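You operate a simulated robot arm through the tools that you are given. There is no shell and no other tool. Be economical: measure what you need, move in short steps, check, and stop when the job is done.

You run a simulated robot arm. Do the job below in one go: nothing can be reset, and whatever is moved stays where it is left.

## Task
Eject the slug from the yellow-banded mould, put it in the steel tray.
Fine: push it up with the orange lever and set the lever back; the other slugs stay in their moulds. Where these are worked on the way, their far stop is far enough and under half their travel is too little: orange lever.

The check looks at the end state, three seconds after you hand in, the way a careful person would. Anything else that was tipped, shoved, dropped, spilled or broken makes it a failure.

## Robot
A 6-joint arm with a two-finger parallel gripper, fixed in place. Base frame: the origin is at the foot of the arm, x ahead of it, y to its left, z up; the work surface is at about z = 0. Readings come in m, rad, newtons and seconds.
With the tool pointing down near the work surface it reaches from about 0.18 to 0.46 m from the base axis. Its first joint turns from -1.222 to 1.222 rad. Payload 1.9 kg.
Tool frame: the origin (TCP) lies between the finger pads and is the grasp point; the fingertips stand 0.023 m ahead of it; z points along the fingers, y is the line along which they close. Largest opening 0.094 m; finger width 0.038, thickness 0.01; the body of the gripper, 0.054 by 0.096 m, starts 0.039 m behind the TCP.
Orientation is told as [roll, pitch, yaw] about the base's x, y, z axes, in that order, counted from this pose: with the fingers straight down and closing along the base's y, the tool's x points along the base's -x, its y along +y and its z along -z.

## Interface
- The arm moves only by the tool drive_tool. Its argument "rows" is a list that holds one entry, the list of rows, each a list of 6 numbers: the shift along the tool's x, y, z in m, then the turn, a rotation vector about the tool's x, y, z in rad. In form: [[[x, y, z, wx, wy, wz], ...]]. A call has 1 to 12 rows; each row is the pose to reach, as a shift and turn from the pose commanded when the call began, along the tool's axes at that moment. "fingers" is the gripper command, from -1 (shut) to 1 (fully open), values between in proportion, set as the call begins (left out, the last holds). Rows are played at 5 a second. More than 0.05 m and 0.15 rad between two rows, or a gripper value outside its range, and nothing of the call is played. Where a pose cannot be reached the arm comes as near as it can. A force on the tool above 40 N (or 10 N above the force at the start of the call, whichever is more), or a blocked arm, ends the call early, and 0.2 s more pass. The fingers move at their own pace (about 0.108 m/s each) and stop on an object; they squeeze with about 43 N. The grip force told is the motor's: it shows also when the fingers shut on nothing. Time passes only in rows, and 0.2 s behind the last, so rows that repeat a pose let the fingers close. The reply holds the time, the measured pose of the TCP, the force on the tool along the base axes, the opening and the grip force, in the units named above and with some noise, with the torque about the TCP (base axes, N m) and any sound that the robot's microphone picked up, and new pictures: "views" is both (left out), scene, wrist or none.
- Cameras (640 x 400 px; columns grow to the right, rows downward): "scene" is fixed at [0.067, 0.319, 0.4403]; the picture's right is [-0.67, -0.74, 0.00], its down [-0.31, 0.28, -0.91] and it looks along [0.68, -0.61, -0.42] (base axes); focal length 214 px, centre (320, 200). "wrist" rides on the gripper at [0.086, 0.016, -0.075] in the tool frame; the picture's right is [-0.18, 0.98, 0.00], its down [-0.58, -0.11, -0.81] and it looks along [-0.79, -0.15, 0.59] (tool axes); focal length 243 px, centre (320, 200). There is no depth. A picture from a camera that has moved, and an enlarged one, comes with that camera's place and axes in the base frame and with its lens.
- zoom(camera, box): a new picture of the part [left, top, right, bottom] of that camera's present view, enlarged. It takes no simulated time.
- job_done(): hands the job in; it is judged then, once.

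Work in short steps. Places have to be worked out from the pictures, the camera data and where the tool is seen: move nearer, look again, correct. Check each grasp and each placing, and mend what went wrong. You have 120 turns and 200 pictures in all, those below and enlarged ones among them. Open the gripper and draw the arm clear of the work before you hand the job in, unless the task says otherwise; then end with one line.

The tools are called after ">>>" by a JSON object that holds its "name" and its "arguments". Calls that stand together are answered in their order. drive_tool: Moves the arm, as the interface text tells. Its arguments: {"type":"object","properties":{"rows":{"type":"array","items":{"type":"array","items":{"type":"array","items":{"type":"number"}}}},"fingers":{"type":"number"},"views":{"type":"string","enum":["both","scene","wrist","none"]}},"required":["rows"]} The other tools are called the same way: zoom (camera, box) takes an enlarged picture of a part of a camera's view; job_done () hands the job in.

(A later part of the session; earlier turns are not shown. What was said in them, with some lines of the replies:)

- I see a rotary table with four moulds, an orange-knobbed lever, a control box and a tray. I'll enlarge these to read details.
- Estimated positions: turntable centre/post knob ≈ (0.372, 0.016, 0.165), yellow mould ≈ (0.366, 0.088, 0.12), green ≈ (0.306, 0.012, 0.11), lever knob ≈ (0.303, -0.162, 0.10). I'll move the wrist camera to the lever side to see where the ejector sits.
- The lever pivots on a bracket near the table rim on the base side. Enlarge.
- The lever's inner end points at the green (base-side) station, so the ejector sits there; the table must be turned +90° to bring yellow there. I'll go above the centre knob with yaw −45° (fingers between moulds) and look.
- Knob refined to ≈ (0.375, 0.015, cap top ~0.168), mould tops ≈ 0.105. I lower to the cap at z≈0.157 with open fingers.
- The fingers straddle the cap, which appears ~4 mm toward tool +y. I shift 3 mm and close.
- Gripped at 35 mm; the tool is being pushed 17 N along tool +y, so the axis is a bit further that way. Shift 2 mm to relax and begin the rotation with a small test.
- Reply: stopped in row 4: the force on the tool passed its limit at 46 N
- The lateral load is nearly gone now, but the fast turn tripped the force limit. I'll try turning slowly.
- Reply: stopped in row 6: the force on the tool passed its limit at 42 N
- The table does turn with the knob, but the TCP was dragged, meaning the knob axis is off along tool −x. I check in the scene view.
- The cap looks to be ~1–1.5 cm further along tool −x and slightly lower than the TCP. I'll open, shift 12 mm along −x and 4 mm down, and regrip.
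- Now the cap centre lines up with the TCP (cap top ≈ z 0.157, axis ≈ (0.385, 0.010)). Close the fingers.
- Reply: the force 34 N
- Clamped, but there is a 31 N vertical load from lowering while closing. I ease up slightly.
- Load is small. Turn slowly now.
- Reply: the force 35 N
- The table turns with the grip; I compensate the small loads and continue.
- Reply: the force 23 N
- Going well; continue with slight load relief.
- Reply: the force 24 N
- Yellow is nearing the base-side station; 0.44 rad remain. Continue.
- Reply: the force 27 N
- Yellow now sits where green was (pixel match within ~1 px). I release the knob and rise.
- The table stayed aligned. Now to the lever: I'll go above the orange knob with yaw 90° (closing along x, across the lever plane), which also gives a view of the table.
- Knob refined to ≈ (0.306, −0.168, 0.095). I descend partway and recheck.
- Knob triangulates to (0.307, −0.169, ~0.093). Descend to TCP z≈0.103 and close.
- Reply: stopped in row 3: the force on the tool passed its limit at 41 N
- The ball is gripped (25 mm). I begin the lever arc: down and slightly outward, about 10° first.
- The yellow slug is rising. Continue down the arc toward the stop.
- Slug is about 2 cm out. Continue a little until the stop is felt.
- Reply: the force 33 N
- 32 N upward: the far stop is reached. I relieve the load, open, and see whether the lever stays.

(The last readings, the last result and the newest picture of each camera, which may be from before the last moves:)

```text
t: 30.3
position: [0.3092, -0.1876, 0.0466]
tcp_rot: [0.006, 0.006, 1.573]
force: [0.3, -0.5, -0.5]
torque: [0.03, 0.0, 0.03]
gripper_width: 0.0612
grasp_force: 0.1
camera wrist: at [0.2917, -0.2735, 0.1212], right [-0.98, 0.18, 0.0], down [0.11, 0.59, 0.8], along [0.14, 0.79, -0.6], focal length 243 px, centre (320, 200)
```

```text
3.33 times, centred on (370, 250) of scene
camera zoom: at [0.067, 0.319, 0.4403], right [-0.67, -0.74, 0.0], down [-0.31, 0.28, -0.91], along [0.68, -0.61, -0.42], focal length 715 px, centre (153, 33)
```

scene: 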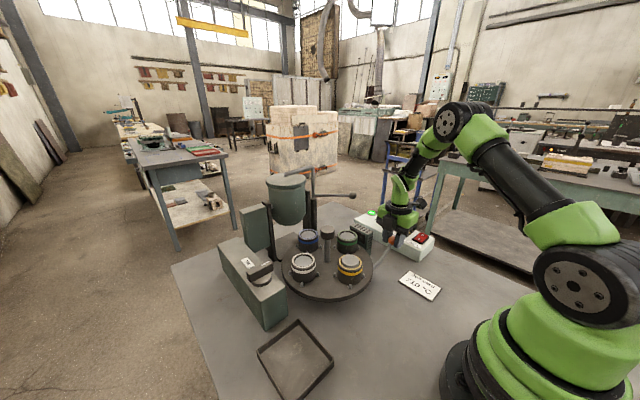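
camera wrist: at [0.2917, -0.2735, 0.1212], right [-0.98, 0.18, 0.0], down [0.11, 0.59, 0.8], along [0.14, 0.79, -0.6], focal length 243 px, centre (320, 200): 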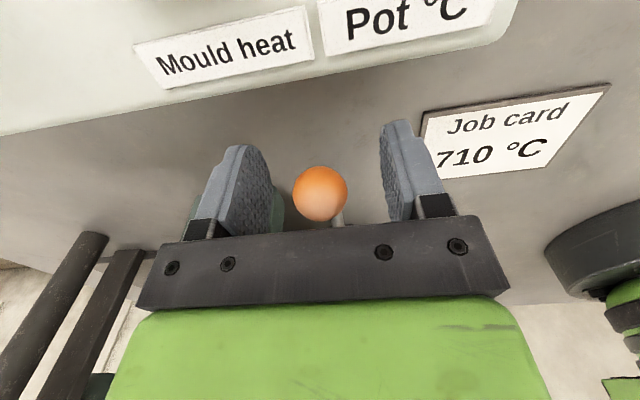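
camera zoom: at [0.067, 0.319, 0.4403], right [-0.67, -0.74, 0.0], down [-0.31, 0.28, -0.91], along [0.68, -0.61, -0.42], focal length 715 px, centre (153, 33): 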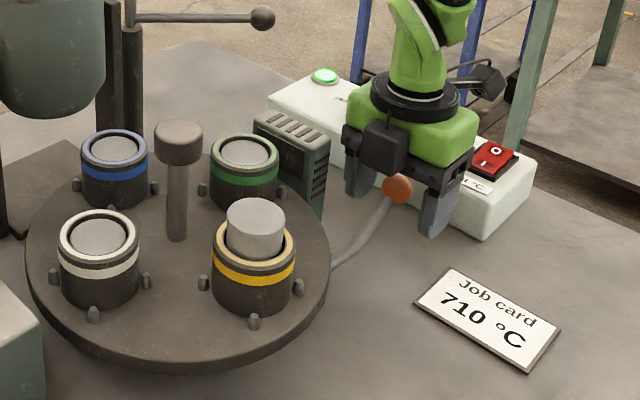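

The lever and slug both stay up. I rise clear, then go over the yellow mould with yaw 0.

>>> {"name": "drive_tool", "arguments": {"rows": [[[0, 0, -0.03, 0, 0, 0], [0, 0, -0.07, 0, 0, 0], [0, 0, -0.115, 0, 0, 0], [0, 0, -0.16, 0, 0, 0]]], "views": "none"}}

>>> {"name": "drive_tool", "arguments": {"rows": [[[-0.0166, 0, 0, 0, 0, 0.131], [-0.0332, 0, 0, 0, 0, 0.262], [-0.0498, 0, 0, 0, 0, 0.393], [-0.0664, 0, 0, 0, 0, 0.524], [-0.083, 0, 0, 0, 0, 0.655], [-0.0996, 0, 0, 0, 0, 0.786], [-0.1162, 0, 0, 0, 0, 0.917], [-0.1328, 0, 0, 0, 0, 1.048], [-0.1494, 0, 0, 0, 0, 1.179], [-0.166, 0, 0, 0, 0, 1.31], [-0.1826, 0, 0, 0, 0, 1.441], [-0.199, 0.001, 0, 0, 0, 1.571]]]}}

>>> {"name": "zoom", "arguments": {"camera": "scene", "box": [290, 190, 450, 310]}}

```text
t: 31.3
position: [0.3092, -0.1863, 0.2079]
tcp_rot: [0.006, 0.008, 1.572]
force: [0.5, -0.7, 0.1]
torque: [-0.01, 0.01, 0.03]
gripper_width: 0.0609
grasp_force: 0.1
```

```text
t: 33.9
position: [0.3074, 0.0128, 0.2059]
tcp_rot: [-0.005, 0.003, 0.0]
force: [-0.9, -0.3, 0.0]
torque: [-0.03, 0.0, -0.01]
gripper_width: 0.061
grasp_force: 0.1
camera wrist: at [0.2204, 0.0297, 0.2801], right [0.18, 0.98, -0.01], down [0.58, -0.1, 0.8], along [0.79, -0.15, -0.59], focal length 243 px, centre (320, 200)
```

scene: 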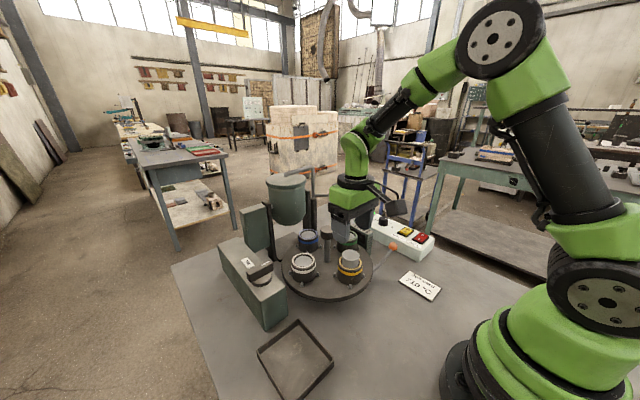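
wrist: 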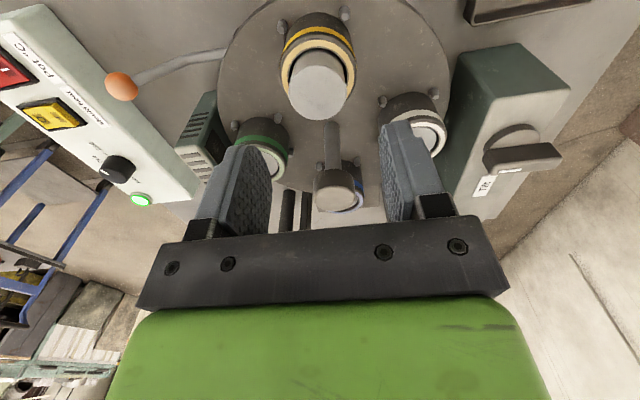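

```text
3.33 times, centred on (370, 250) of scene
camera zoom: at [0.067, 0.319, 0.4403], right [-0.67, -0.74, 0.0], down [-0.31, 0.28, -0.91], along [0.68, -0.61, -0.42], focal length 715 px, centre (153, 33)
```

zoom: 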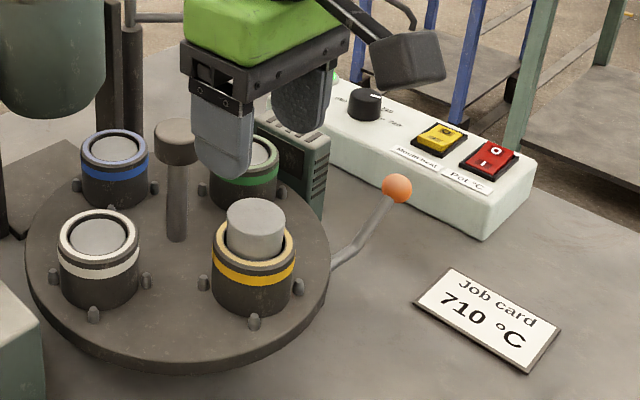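

Slug top ≈ (0.303, 0.014, 0.135), diameter ~38 mm. I open wider and descend to z≈0.14 around it.

>>> {"name": "drive_tool", "arguments": {"rows": [[[0.004, 0.001, 0.0, 0, 0, 0], [0.004, 0.001, 0.02, 0, 0, 0], [0.004, 0.001, 0.045, 0, 0, 0], [0.004, 0.001, 0.064, 0, 0, 0], [0.004, 0.001, 0.064, 0, 0, 0]]], "fingers": 0.7}}

>>> {"name": "zoom", "arguments": {"camera": "scene", "box": [290, 190, 410, 290]}}

>>> {"name": "zoom", "arguments": {"camera": "wrist", "box": [190, 60, 470, 240]}}

```text
t: 35.1
position: [0.3038, 0.0125, 0.1404]
tcp_rot: [-0.004, 0.003, 0.002]
force: [0.6, 0.0, -0.1]
torque: [0.02, 0.0, 0.0]
gripper_width: 0.0801
grasp_force: 0.0
camera wrist: at [0.2161, 0.0294, 0.2156], right [0.18, 0.98, -0.01], down [0.58, -0.1, 0.8], along [0.79, -0.15, -0.59], focal length 243 px, centre (320, 200)
```

scene: 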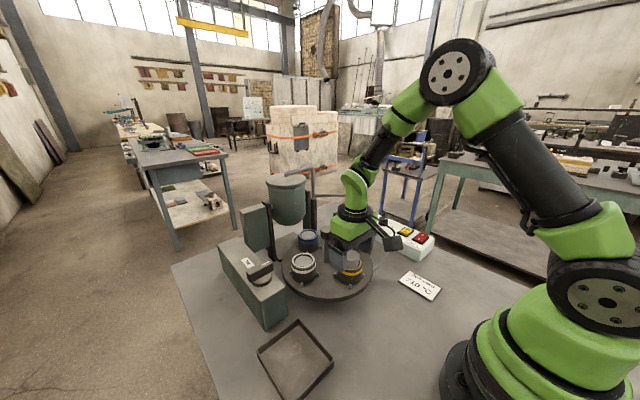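
wrist: 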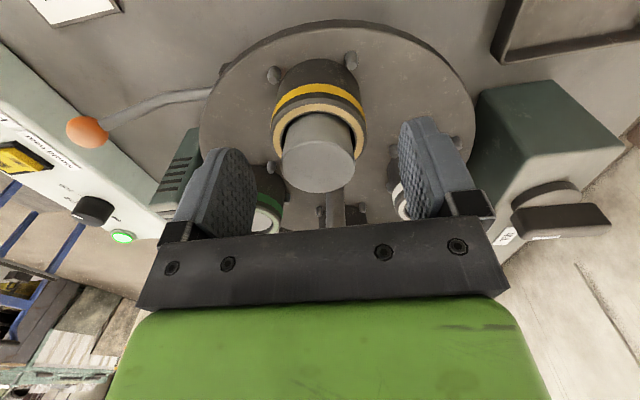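

```text
4.00 times, centred on (350, 240) of scene
camera zoom: at [0.067, 0.319, 0.4403], right [-0.67, -0.74, 0.0], down [-0.31, 0.28, -0.91], along [0.68, -0.61, -0.42], focal length 858 px, centre (200, 40)
```

zoom: 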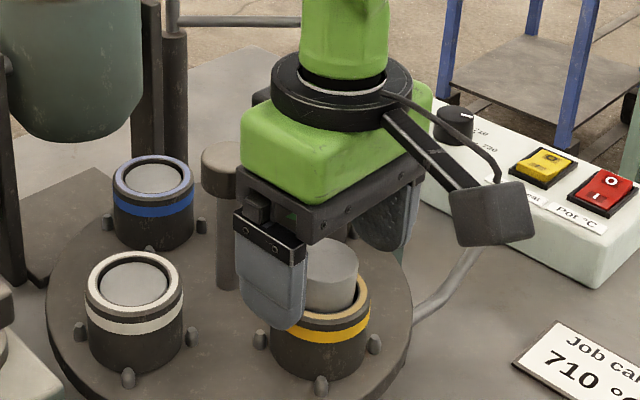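

```text
2.22 times, centred on (330, 150) of wrist
camera zoom: at [0.2161, 0.0294, 0.2156], right [0.18, 0.98, -0.01], down [0.58, -0.1, 0.8], along [0.79, -0.15, -0.59], focal length 539 px, centre (298, 311)
```

zoom: 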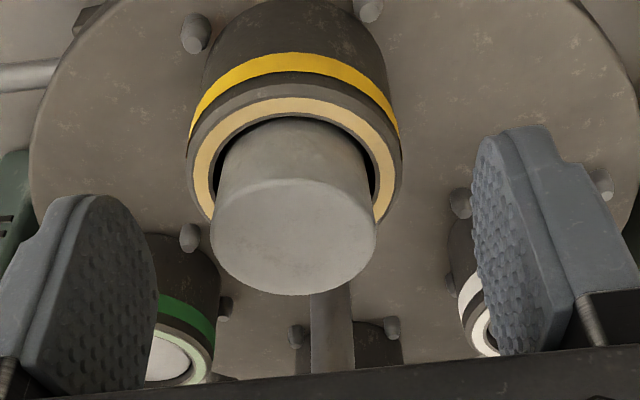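

Refined slug: (0.306, 0.010), top z≈0.128, mould rim ≈0.103. I adjust, go down to z 0.131 (tips 0.108) and close.

>>> {"name": "drive_tool", "arguments": {"rows": [[[-0.002, -0.002, 0.005, 0, 0, 0], [-0.002, -0.002, 0.0095, 0, 0, 0], [-0.002, -0.002, 0.0095, 0, 0, 0]]], "views": "none"}}

>>> {"name": "drive_tool", "arguments": {"rows": [[[0, 0, 0, 0, 0, 0], [0, 0, 0, 0, 0, 0], [0, 0, 0, 0, 0, 0]]], "fingers": -0.6}}

>>> {"name": "zoom", "arguments": {"camera": "scene", "box": [290, 190, 410, 290]}}

```text
t: 35.9
position: [0.3051, 0.011, 0.1309]
tcp_rot: [-0.005, 0.003, 0.001]
force: [0.3, -0.4, 0.7]
torque: [0.03, -0.01, -0.01]
gripper_width: 0.0799
grasp_force: 0.0
```

```text
t: 36.7
position: [0.305, 0.0089, 0.1312]
tcp_rot: [-0.005, 0.004, 0.001]
force: [0.1, 0.5, -1.0]
torque: [0.05, 0.0, 0.0]
gripper_width: 0.038
grasp_force: 43.4
camera wrist: at [0.2179, 0.0275, 0.2065], right [0.18, 0.98, -0.01], down [0.59, -0.1, 0.8], along [0.79, -0.15, -0.59], focal length 243 px, centre (320, 200)
```

scene: 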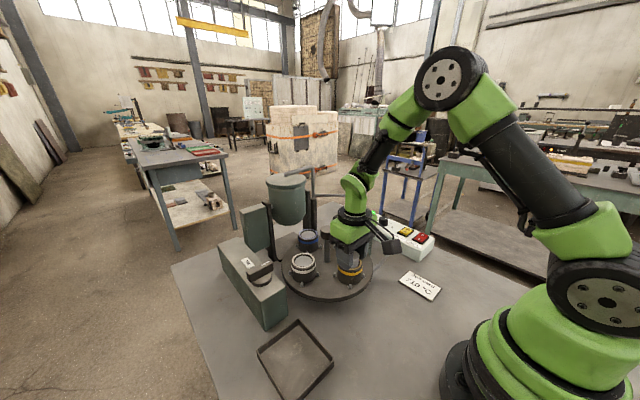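
wrist: 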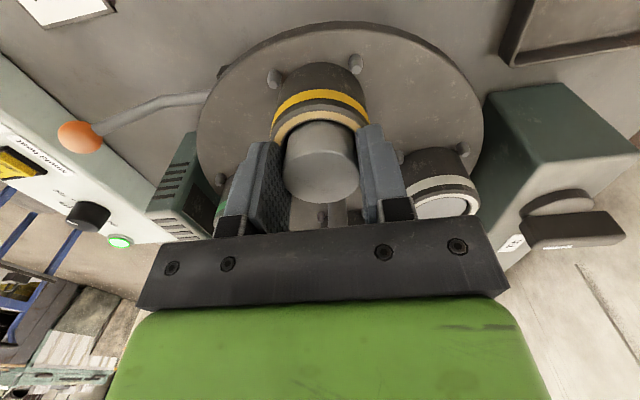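

```text
4.00 times, centred on (350, 240) of scene
camera zoom: at [0.067, 0.319, 0.4403], right [-0.67, -0.74, 0.0], down [-0.31, 0.28, -0.91], along [0.68, -0.61, -0.42], focal length 858 px, centre (200, 40)
```

zoom: 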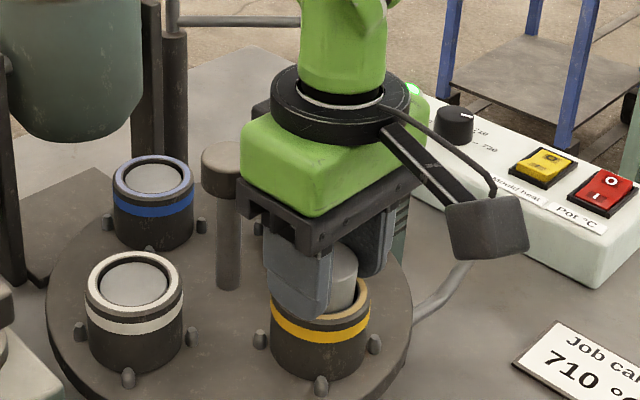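

Slug gripped (38 mm, no side load). Lift straight up slowly.

>>> {"name": "drive_tool", "arguments": {"rows": [[[0, 0, -0.008, 0, 0, 0], [0, 0, -0.02, 0, 0, 0], [0, 0, -0.035, 0, 0, 0], [0, 0, -0.055, 0, 0, 0], [0, 0, -0.08, 0, 0, 0], [0, 0, -0.1, 0, 0, 0]]]}}

>>> {"name": "zoom", "arguments": {"camera": "scene", "box": [250, 180, 410, 300]}}

>>> {"name": "zoom", "arguments": {"camera": "scene", "box": [230, 300, 370, 400]}}

```text
t: 38.1
position: [0.3047, 0.011, 0.232]
tcp_rot: [-0.005, 0.002, 0.004]
force: [0.3, 0.3, -1.2]
torque: [-0.01, 0.0, 0.01]
gripper_width: 0.0377
grasp_force: 42.8
camera wrist: at [0.2179, 0.0275, 0.3067], right [0.18, 0.98, -0.01], down [0.59, -0.1, 0.8], along [0.79, -0.15, -0.59], focal length 243 px, centre (320, 200)
```

scene: 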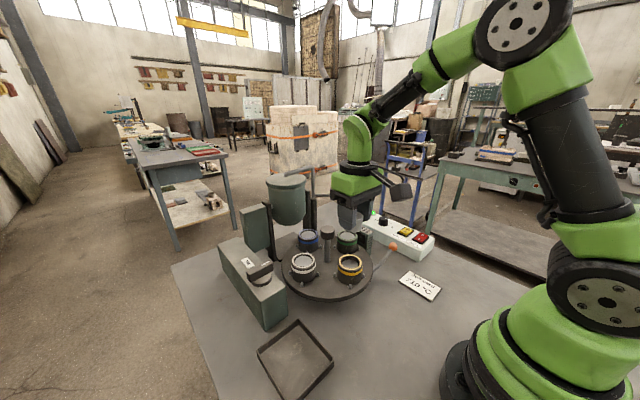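
wrist: 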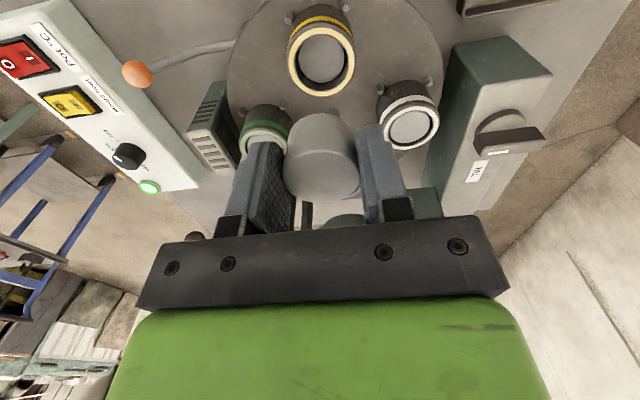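

```text
3.33 times, centred on (330, 240) of scene
camera zoom: at [0.067, 0.319, 0.4403], right [-0.67, -0.74, 0.0], down [-0.31, 0.28, -0.91], along [0.68, -0.61, -0.42], focal length 715 px, centre (287, 67)
```

zoom: 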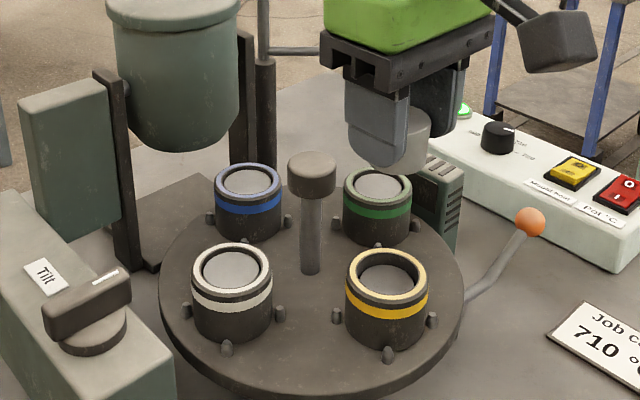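

```text
4.00 times, centred on (300, 350) of scene
camera zoom: at [0.067, 0.319, 0.4403], right [-0.67, -0.74, 0.0], down [-0.31, 0.28, -0.91], along [0.68, -0.61, -0.42], focal length 858 px, centre (400, -400)
```

zoom: 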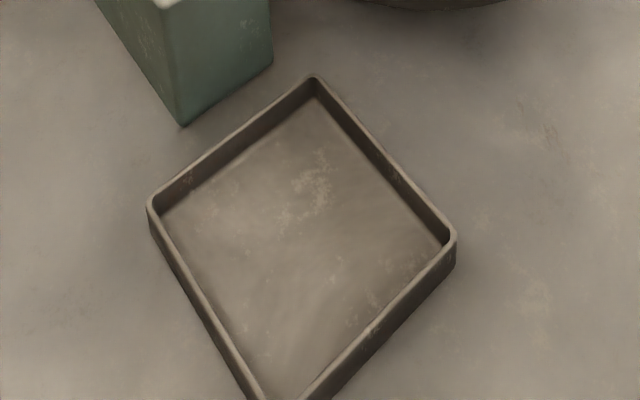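

Slug is out of the mould; the others are in place. The tray spans about x 0.224–0.327, y 0.146–0.241, centre (0.275, 0.194). Carry the slug over it.

>>> {"name": "drive_tool", "arguments": {"rows": [[[0.006, 0.03, 0, 0, 0, 0], [0.012, 0.066, 0, 0, 0, 0], [0.018, 0.105, 0, 0, 0, 0], [0.024, 0.145, 0, 0, 0, 0], [0.03, 0.183, 0, 0, 0, 0], [0.03, 0.183, 0, 0, 0, 0], [0.03, 0.183, 0.04, 0, 0, 0], [0.03, 0.183, 0.08, 0, 0, 0], [0.03, 0.183, 0.1, 0, 0, 0], [0.03, 0.183, 0.1, 0, 0, 0]]]}}

>>> {"name": "zoom", "arguments": {"camera": "scene", "box": [200, 240, 400, 400]}}

```text
t: 40.3
position: [0.2753, 0.1938, 0.1303]
tcp_rot: [-0.005, 0.003, 0.001]
force: [-0.2, -0.6, 0.1]
torque: [-0.01, 0.0, 0.0]
gripper_width: 0.0379
grasp_force: 43.7
camera wrist: at [0.1878, 0.2103, 0.2049], right [0.18, 0.98, -0.01], down [0.58, -0.1, 0.8], along [0.79, -0.15, -0.59], focal length 243 px, centre (320, 200)
```

scene: 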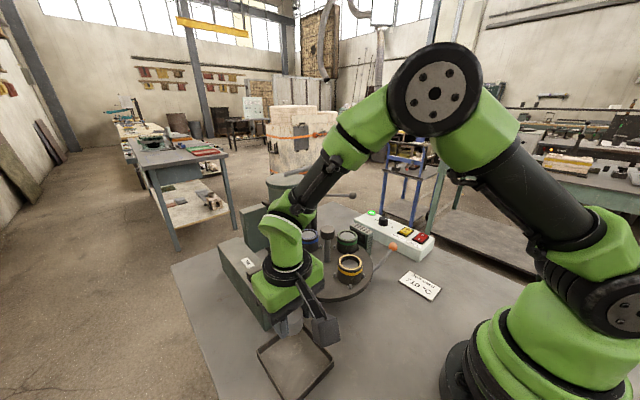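
wrist: 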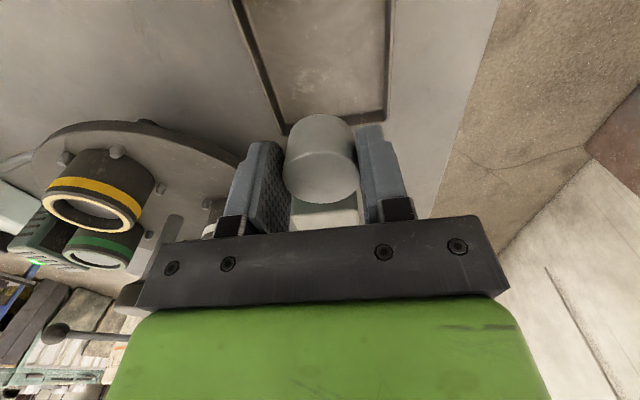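

```text
2.50 times, centred on (300, 320) of scene
camera zoom: at [0.067, 0.319, 0.4403], right [-0.67, -0.74, 0.0], down [-0.31, 0.28, -0.91], along [0.68, -0.61, -0.42], focal length 536 px, centre (370, -100)
```

zoom: 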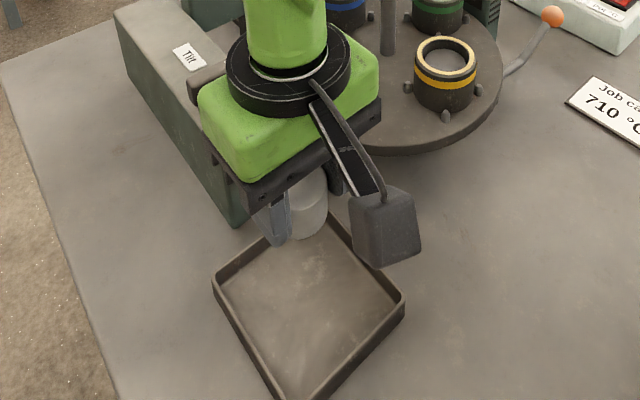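

Slug hangs ~4 cm below the TCP, over the tray centre. Lower it most of the way, then feel for contact.

>>> {"name": "drive_tool", "arguments": {"rows": [[[0, 0.002, 0.02, 0, 0, 0], [0, 0.002, 0.04, 0, 0, 0], [0, 0.002, 0.058, 0, 0, 0], [0, 0.002, 0.07, 0, 0, 0], [0, 0.002, 0.07, 0, 0, 0]]]}}

>>> {"name": "zoom", "arguments": {"camera": "scene", "box": [220, 270, 380, 400]}}

```text
t: 41.5
position: [0.2751, 0.1955, 0.0611]
tcp_rot: [-0.005, 0.005, 0.001]
force: [0.7, 0.0, -1.4]
torque: [0.0, -0.02, -0.01]
gripper_width: 0.0379
grasp_force: 43.2
camera wrist: at [0.1874, 0.2116, 0.1352], right [0.18, 0.98, -0.01], down [0.58, -0.1, 0.8], along [0.79, -0.15, -0.59], focal length 243 px, centre (320, 200)
```

scene: 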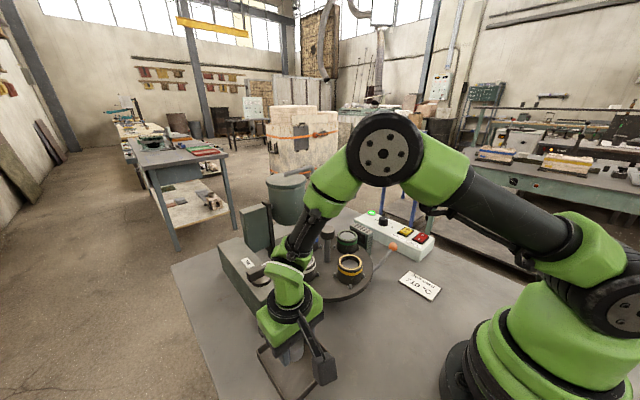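
wrist: 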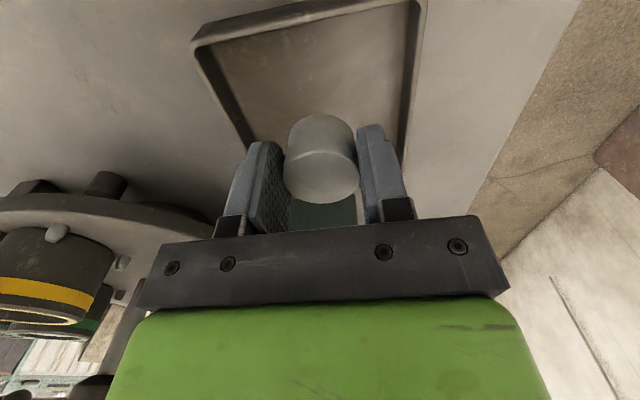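

```text
3.08 times, centred on (300, 335) of scene
camera zoom: at [0.067, 0.319, 0.4403], right [-0.67, -0.74, 0.0], down [-0.31, 0.28, -0.91], along [0.68, -0.61, -0.42], focal length 660 px, centre (382, -215)
```

zoom: 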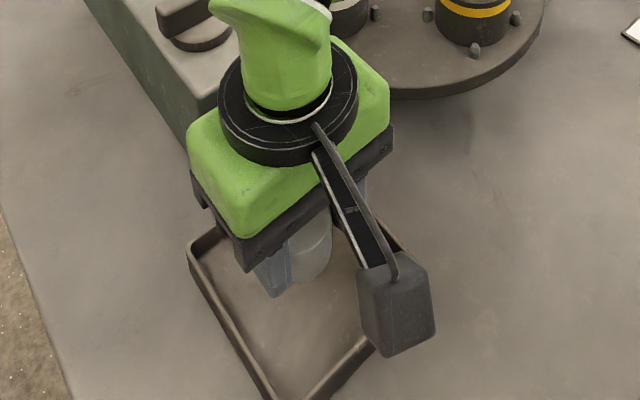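

The slug is over the interior. Lower in 2–3 mm steps to contact.

>>> {"name": "drive_tool", "arguments": {"rows": [[[0, 0, 0.004, 0, 0, 0], [0, 0, 0.008, 0, 0, 0], [0, 0, 0.011, 0, 0, 0], [0, 0, 0.013, 0, 0, 0], [0, 0, 0.015, 0, 0, 0]]], "views": "none"}}

```text
t: 42.7
position: [0.274, 0.1957, 0.0461]
tcp_rot: [-0.009, 0.005, 0.001]
force: [0.2, 0.2, -0.4]
torque: [-0.02, -0.02, 0.0]
gripper_width: 0.038
grasp_force: 42.9
```

No contact yet; continue.

>>> {"name": "drive_tool", "arguments": {"rows": [[[0, 0, 0.002, 0, 0, 0], [0, 0, 0.004, 0, 0, 0], [0, 0, 0.006, 0, 0, 0], [0, 0, 0.008, 0, 0, 0], [0, 0, 0.01, 0, 0, 0]]], "views": "wrist"}}

>>> {"name": "zoom", "arguments": {"camera": "scene", "box": [220, 270, 380, 400]}}

```text
t: 43.8
position: [0.2762, 0.1955, 0.0386]
tcp_rot: [-0.005, 0.003, 0.001]
force: [-2.7, -0.9, 7.8]
torque: [0.1, 0.01, 0.03]
gripper_width: 0.0379
grasp_force: 42.7
stopped in row 5: the force on the tool passed its limit at 49 N (the readings are from after the stop); the commanded pose is now the measured one
camera wrist: at [0.1876, 0.2122, 0.1132], right [0.18, 0.98, -0.01], down [0.58, -0.1, 0.8], along [0.79, -0.15, -0.59], focal length 243 px, centre (320, 200)
```

wrist: 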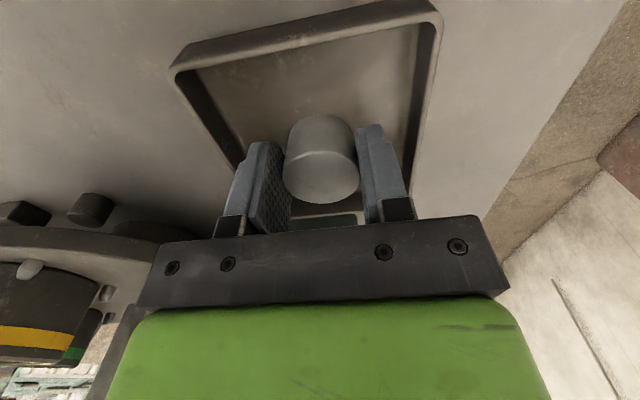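

```text
3.08 times, centred on (300, 335) of scene
camera zoom: at [0.067, 0.319, 0.4403], right [-0.67, -0.74, 0.0], down [-0.31, 0.28, -0.91], along [0.68, -0.61, -0.42], focal length 660 px, centre (382, -215)
```

zoom: 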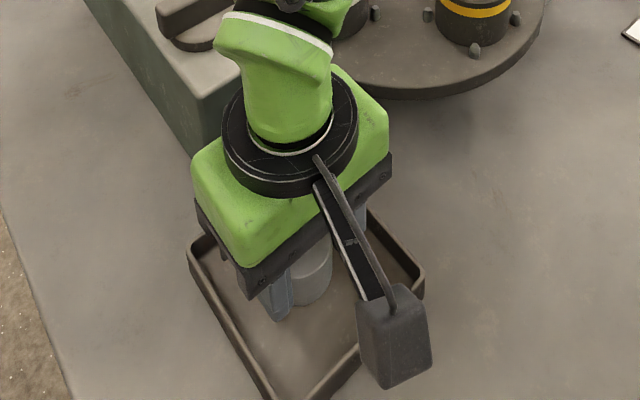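

Contact with the tray floor. Open modestly and rise.

>>> {"name": "drive_tool", "arguments": {"rows": [[[0, 0, 0, 0, 0, 0], [0, 0, 0, 0, 0, 0], [0, 0, -0.01, 0, 0, 0], [0, 0, -0.03, 0, 0, 0], [0, 0, -0.07, 0, 0, 0], [0, 0, -0.115, 0, 0, 0], [0, 0, -0.16, 0, 0, 0]]], "fingers": 0.2}}

>>> {"name": "zoom", "arguments": {"camera": "scene", "box": [220, 270, 380, 400]}}

```text
t: 45.4
position: [0.2747, 0.1952, 0.1997]
tcp_rot: [-0.007, 0.005, 0.004]
force: [0.8, 0.1, -1.2]
torque: [-0.02, 0.0, -0.01]
gripper_width: 0.0564
grasp_force: 0.1
camera wrist: at [0.1875, 0.2129, 0.2738], right [0.18, 0.98, -0.01], down [0.59, -0.1, 0.8], along [0.79, -0.15, -0.59], focal length 243 px, centre (320, 200)
```

scene: 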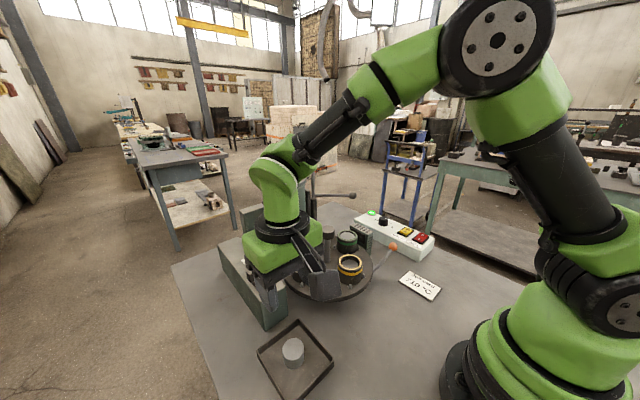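
wrist: 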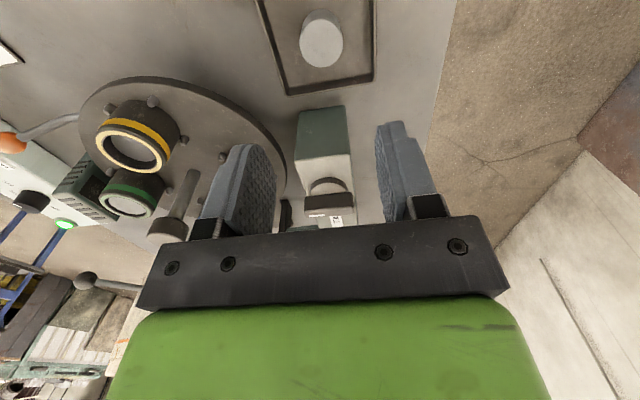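

```text
3.08 times, centred on (300, 335) of scene
camera zoom: at [0.067, 0.319, 0.4403], right [-0.67, -0.74, 0.0], down [-0.31, 0.28, -0.91], along [0.68, -0.61, -0.42], focal length 660 px, centre (382, -215)
```

zoom: 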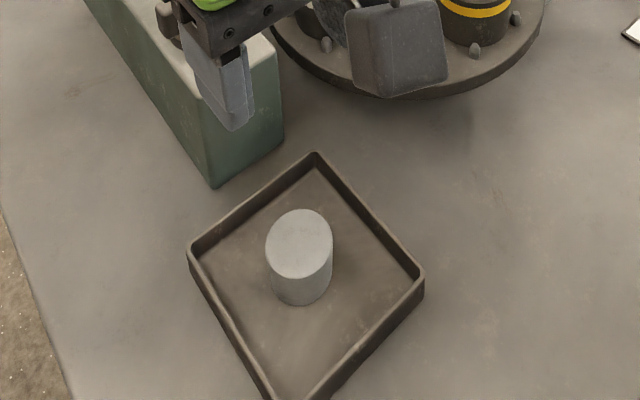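

The slug stands upright in the tray. Now back to the lever knob with yaw 90°.

>>> {"name": "drive_tool", "arguments": {"rows": [[[-0.0029, -0.0318, -0.005, 0, 0, -0.131], [-0.0058, -0.0637, -0.005, 0, 0, -0.262], [-0.0086, -0.0955, -0.005, 0, 0, -0.393], [-0.0115, -0.1273, -0.005, 0, 0, -0.524], [-0.0144, -0.1592, -0.005, 0, 0, -0.655], [-0.0173, -0.191, -0.005, 0, 0, -0.786], [-0.0201, -0.2228, -0.005, 0, 0, -0.917], [-0.023, -0.2547, -0.005, 0, 0, -1.048], [-0.0259, -0.2865, -0.005, 0, 0, -1.179], [-0.0288, -0.3183, -0.005, 0, 0, -1.31], [-0.0316, -0.3502, -0.005, 0, 0, -1.441], [-0.0345, -0.382, -0.005, 0, 0, -1.567]]], "views": "none"}}

>>> {"name": "drive_tool", "arguments": {"rows": [[[0, 0, 0.03, 0, 0, 0], [0, 0, 0.06, 0, 0, 0], [0, 0, 0.09, 0, 0, 0], [0, 0, 0.11, 0, 0, 0], [0, 0, 0.11, 0, 0, 0]]]}}

```text
t: 48.0
position: [0.3105, -0.1862, 0.2052]
tcp_rot: [0.004, 0.005, 1.567]
force: [0.1, 0.0, -0.2]
torque: [0.01, 0.03, -0.02]
gripper_width: 0.0565
grasp_force: 0.0
```

```text
t: 49.2
position: [0.3095, -0.1869, 0.0958]
tcp_rot: [0.003, 0.005, 1.567]
force: [-1.3, -1.0, 0.4]
torque: [-0.03, 0.01, 0.0]
gripper_width: 0.0564
grasp_force: 0.0
camera wrist: at [0.2925, -0.2722, 0.17], right [-0.98, 0.19, 0.0], down [0.11, 0.59, 0.8], along [0.15, 0.79, -0.6], focal length 243 px, centre (320, 200)
```

scene: 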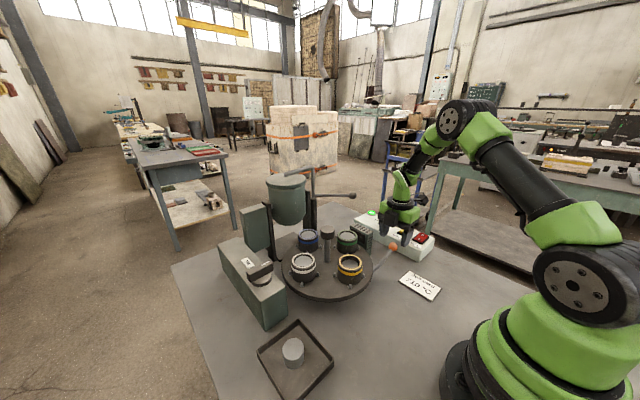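
wrist: 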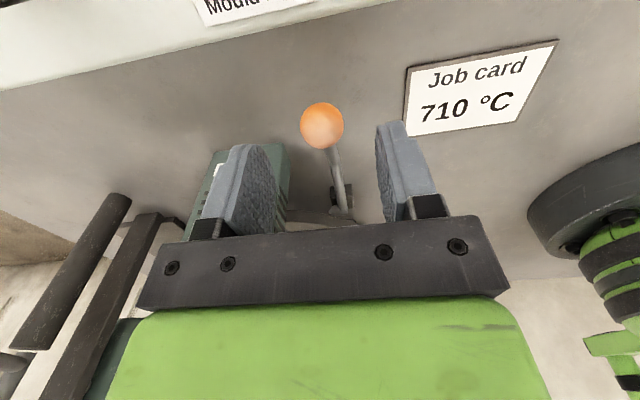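

Knob centred between the fingers. Descend to z≈0.047 and grip.

>>> {"name": "drive_tool", "arguments": {"rows": [[[0, 0, 0.02, 0, 0, 0], [0, 0, 0.04, 0, 0, 0], [0, 0, 0.049, 0, 0, 0], [0, 0, 0.049, 0, 0, 0]]], "views": "none"}}

>>> {"name": "drive_tool", "arguments": {"rows": [[[0, 0, 0, 0, 0, 0], [0, 0, 0, 0, 0, 0]]], "fingers": -0.6, "views": "wrist"}}

```text
t: 50.2
position: [0.3091, -0.1878, 0.047]
tcp_rot: [0.005, 0.006, 1.568]
force: [0.4, -0.9, -0.5]
torque: [-0.01, 0.0, 0.03]
gripper_width: 0.0567
grasp_force: 0.1
```

```text
t: 50.8
position: [0.308, -0.1872, 0.0465]
tcp_rot: [0.005, 0.006, 1.568]
force: [-8.9, -2.4, 0.1]
torque: [0.02, -0.04, 0.02]
gripper_width: 0.025
grasp_force: 44.7
camera wrist: at [0.2916, -0.2724, 0.1209], right [-0.98, 0.19, 0.0], down [0.12, 0.58, 0.8], along [0.15, 0.79, -0.6], focal length 243 px, centre (320, 200)
```

wrist: 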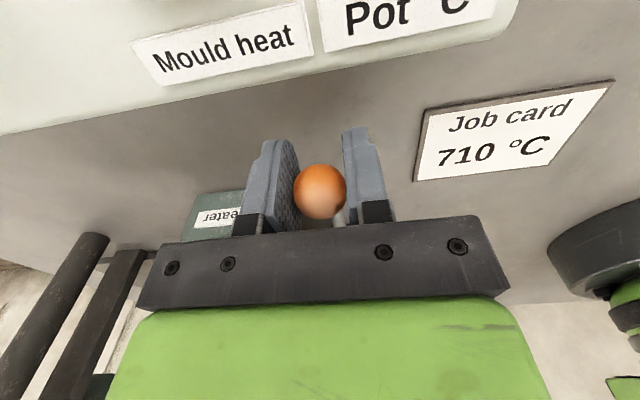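

Gripped. Raise the lever back along the same arc.

>>> {"name": "drive_tool", "arguments": {"rows": [[[-0.0008, 0, -0.005, 0, 0, 0], [-0.0015, 0, -0.01, 0, 0, 0], [-0.0022, 0, -0.015, 0, 0, 0], [-0.003, 0, -0.0196, 0, 0, 0], [-0.004, 0, -0.025, 0, 0, 0], [-0.005, 0, -0.03, 0, 0, 0], [-0.0065, 0, -0.0345, 0, 0, 0], [-0.0085, 0, -0.039, 0, 0, 0], [-0.0105, 0, -0.044, 0, 0, 0], [-0.013, 0, -0.049, 0, 0, 0], [-0.0155, 0, -0.0535, 0, 0, 0], [-0.0178, 0, -0.058, 0, 0, 0]]], "views": "scene"}}

>>> {"name": "zoom", "arguments": {"camera": "scene", "box": [330, 190, 450, 290]}}

```text
t: 53.2
position: [0.3098, -0.1736, 0.0981]
tcp_rot: [0.005, 0.006, 1.568]
force: [2.6, -3.9, -5.7]
torque: [0.83, -0.13, -0.02]
gripper_width: 0.0255
grasp_force: 45.0
stopped in row 11: the force on the tool passed its limit at 45 N (the readings are from after the stop); the commanded pose is now the measured one
```

scene: 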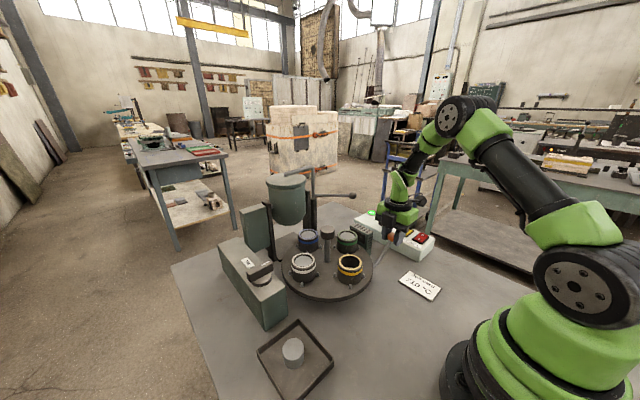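

```text
4.00 times, centred on (390, 240) of scene
camera zoom: at [0.0671, 0.319, 0.4403], right [-0.67, -0.74, 0.0], down [-0.31, 0.28, -0.91], along [0.68, -0.61, -0.42], focal length 858 px, centre (40, 40)
```

zoom: 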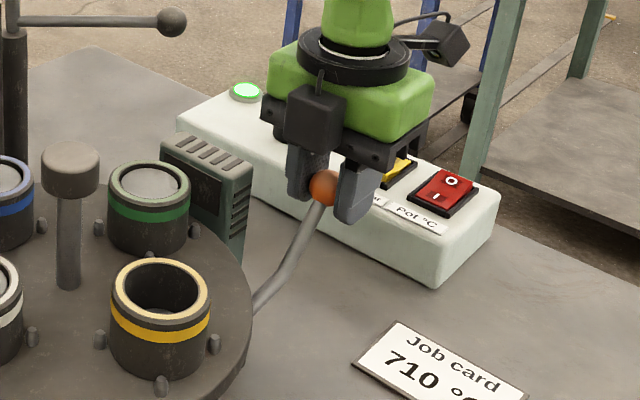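

Knob is back at its original pixel (≈(325,188) vs (328,187)). One gentle nudge to confirm the stop, then release.

>>> {"name": "drive_tool", "arguments": {"rows": [[[-0.0008, 0, -0.0015, 0, 0, 0], [-0.0016, 0, -0.003, 0, 0, 0]]], "views": "none"}}

>>> {"name": "drive_tool", "arguments": {"rows": [[[0, 0, 0, 0, 0, 0], [0, 0, 0, 0, 0, 0], [0, 0, 0, 0, 0, 0], [0, 0, -0.03, 0, 0, 0], [0, 0, -0.07, 0, 0, 0], [0, 0, -0.11, 0, 0, 0]]], "fingers": 0.3}}

>>> {"name": "zoom", "arguments": {"camera": "scene", "box": [330, 190, 450, 290]}}

```text
t: 53.8
position: [0.3095, -0.1709, 0.1007]
tcp_rot: [0.005, 0.008, 1.569]
force: [7.4, -13.9, -23.6]
torque: [-0.16, -0.01, -0.04]
gripper_width: 0.0259
grasp_force: 45.0
```

```text
t: 55.2
position: [0.3109, -0.1715, 0.2117]
tcp_rot: [0.005, 0.007, 1.568]
force: [-0.5, -0.4, 0.0]
torque: [-0.03, 0.01, 0.0]
gripper_width: 0.0609
grasp_force: 0.1
camera wrist: at [0.2935, -0.2567, 0.2858], right [-0.98, 0.19, 0.0], down [0.12, 0.59, 0.8], along [0.15, 0.79, -0.6], focal length 243 px, centre (320, 200)
```

scene: 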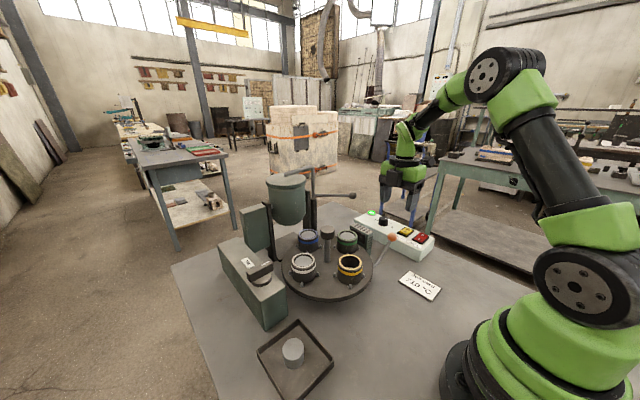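
wrist: 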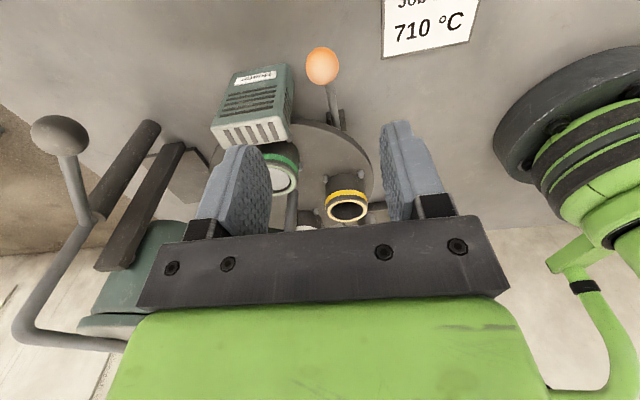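

```text
4.00 times, centred on (390, 240) of scene
camera zoom: at [0.067, 0.319, 0.4403], right [-0.67, -0.74, 0.0], down [-0.31, 0.28, -0.91], along [0.68, -0.61, -0.42], focal length 858 px, centre (40, 40)
```

zoom: 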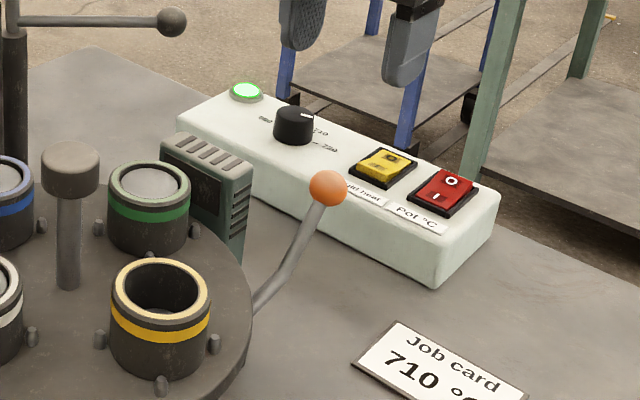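

The lever is back at exactly its original position, the yellow mould is empty, the slug is in the tray. Open fully and rise a bit more, then hand in.

>>> {"name": "drive_tool", "arguments": {"rows": [[[0, 0, -0.03, 0, 0, 0], [0, 0, -0.06, 0, 0, 0], [0, 0, -0.06, 0, 0, 0]]], "fingers": 1, "views": "none"}}

>>> {"name": "job_done", "arguments": {}}

```text
t: 56.0
position: [0.3102, -0.1703, 0.2719]
tcp_rot: [0.007, 0.006, 1.567]
force: [-0.2, -0.2, 0.3]
torque: [0.04, -0.04, -0.01]
gripper_width: 0.0938
grasp_force: 0.1
```

```text
The job is handed in.
```

I turned the table a quarter turn to bring the yellow-banded mould over the ejector, pushed its slug up with the orange lever to the far stop and stood it in the steel tray; the lever is back at rest, and the other three slugs are still in their moulds.
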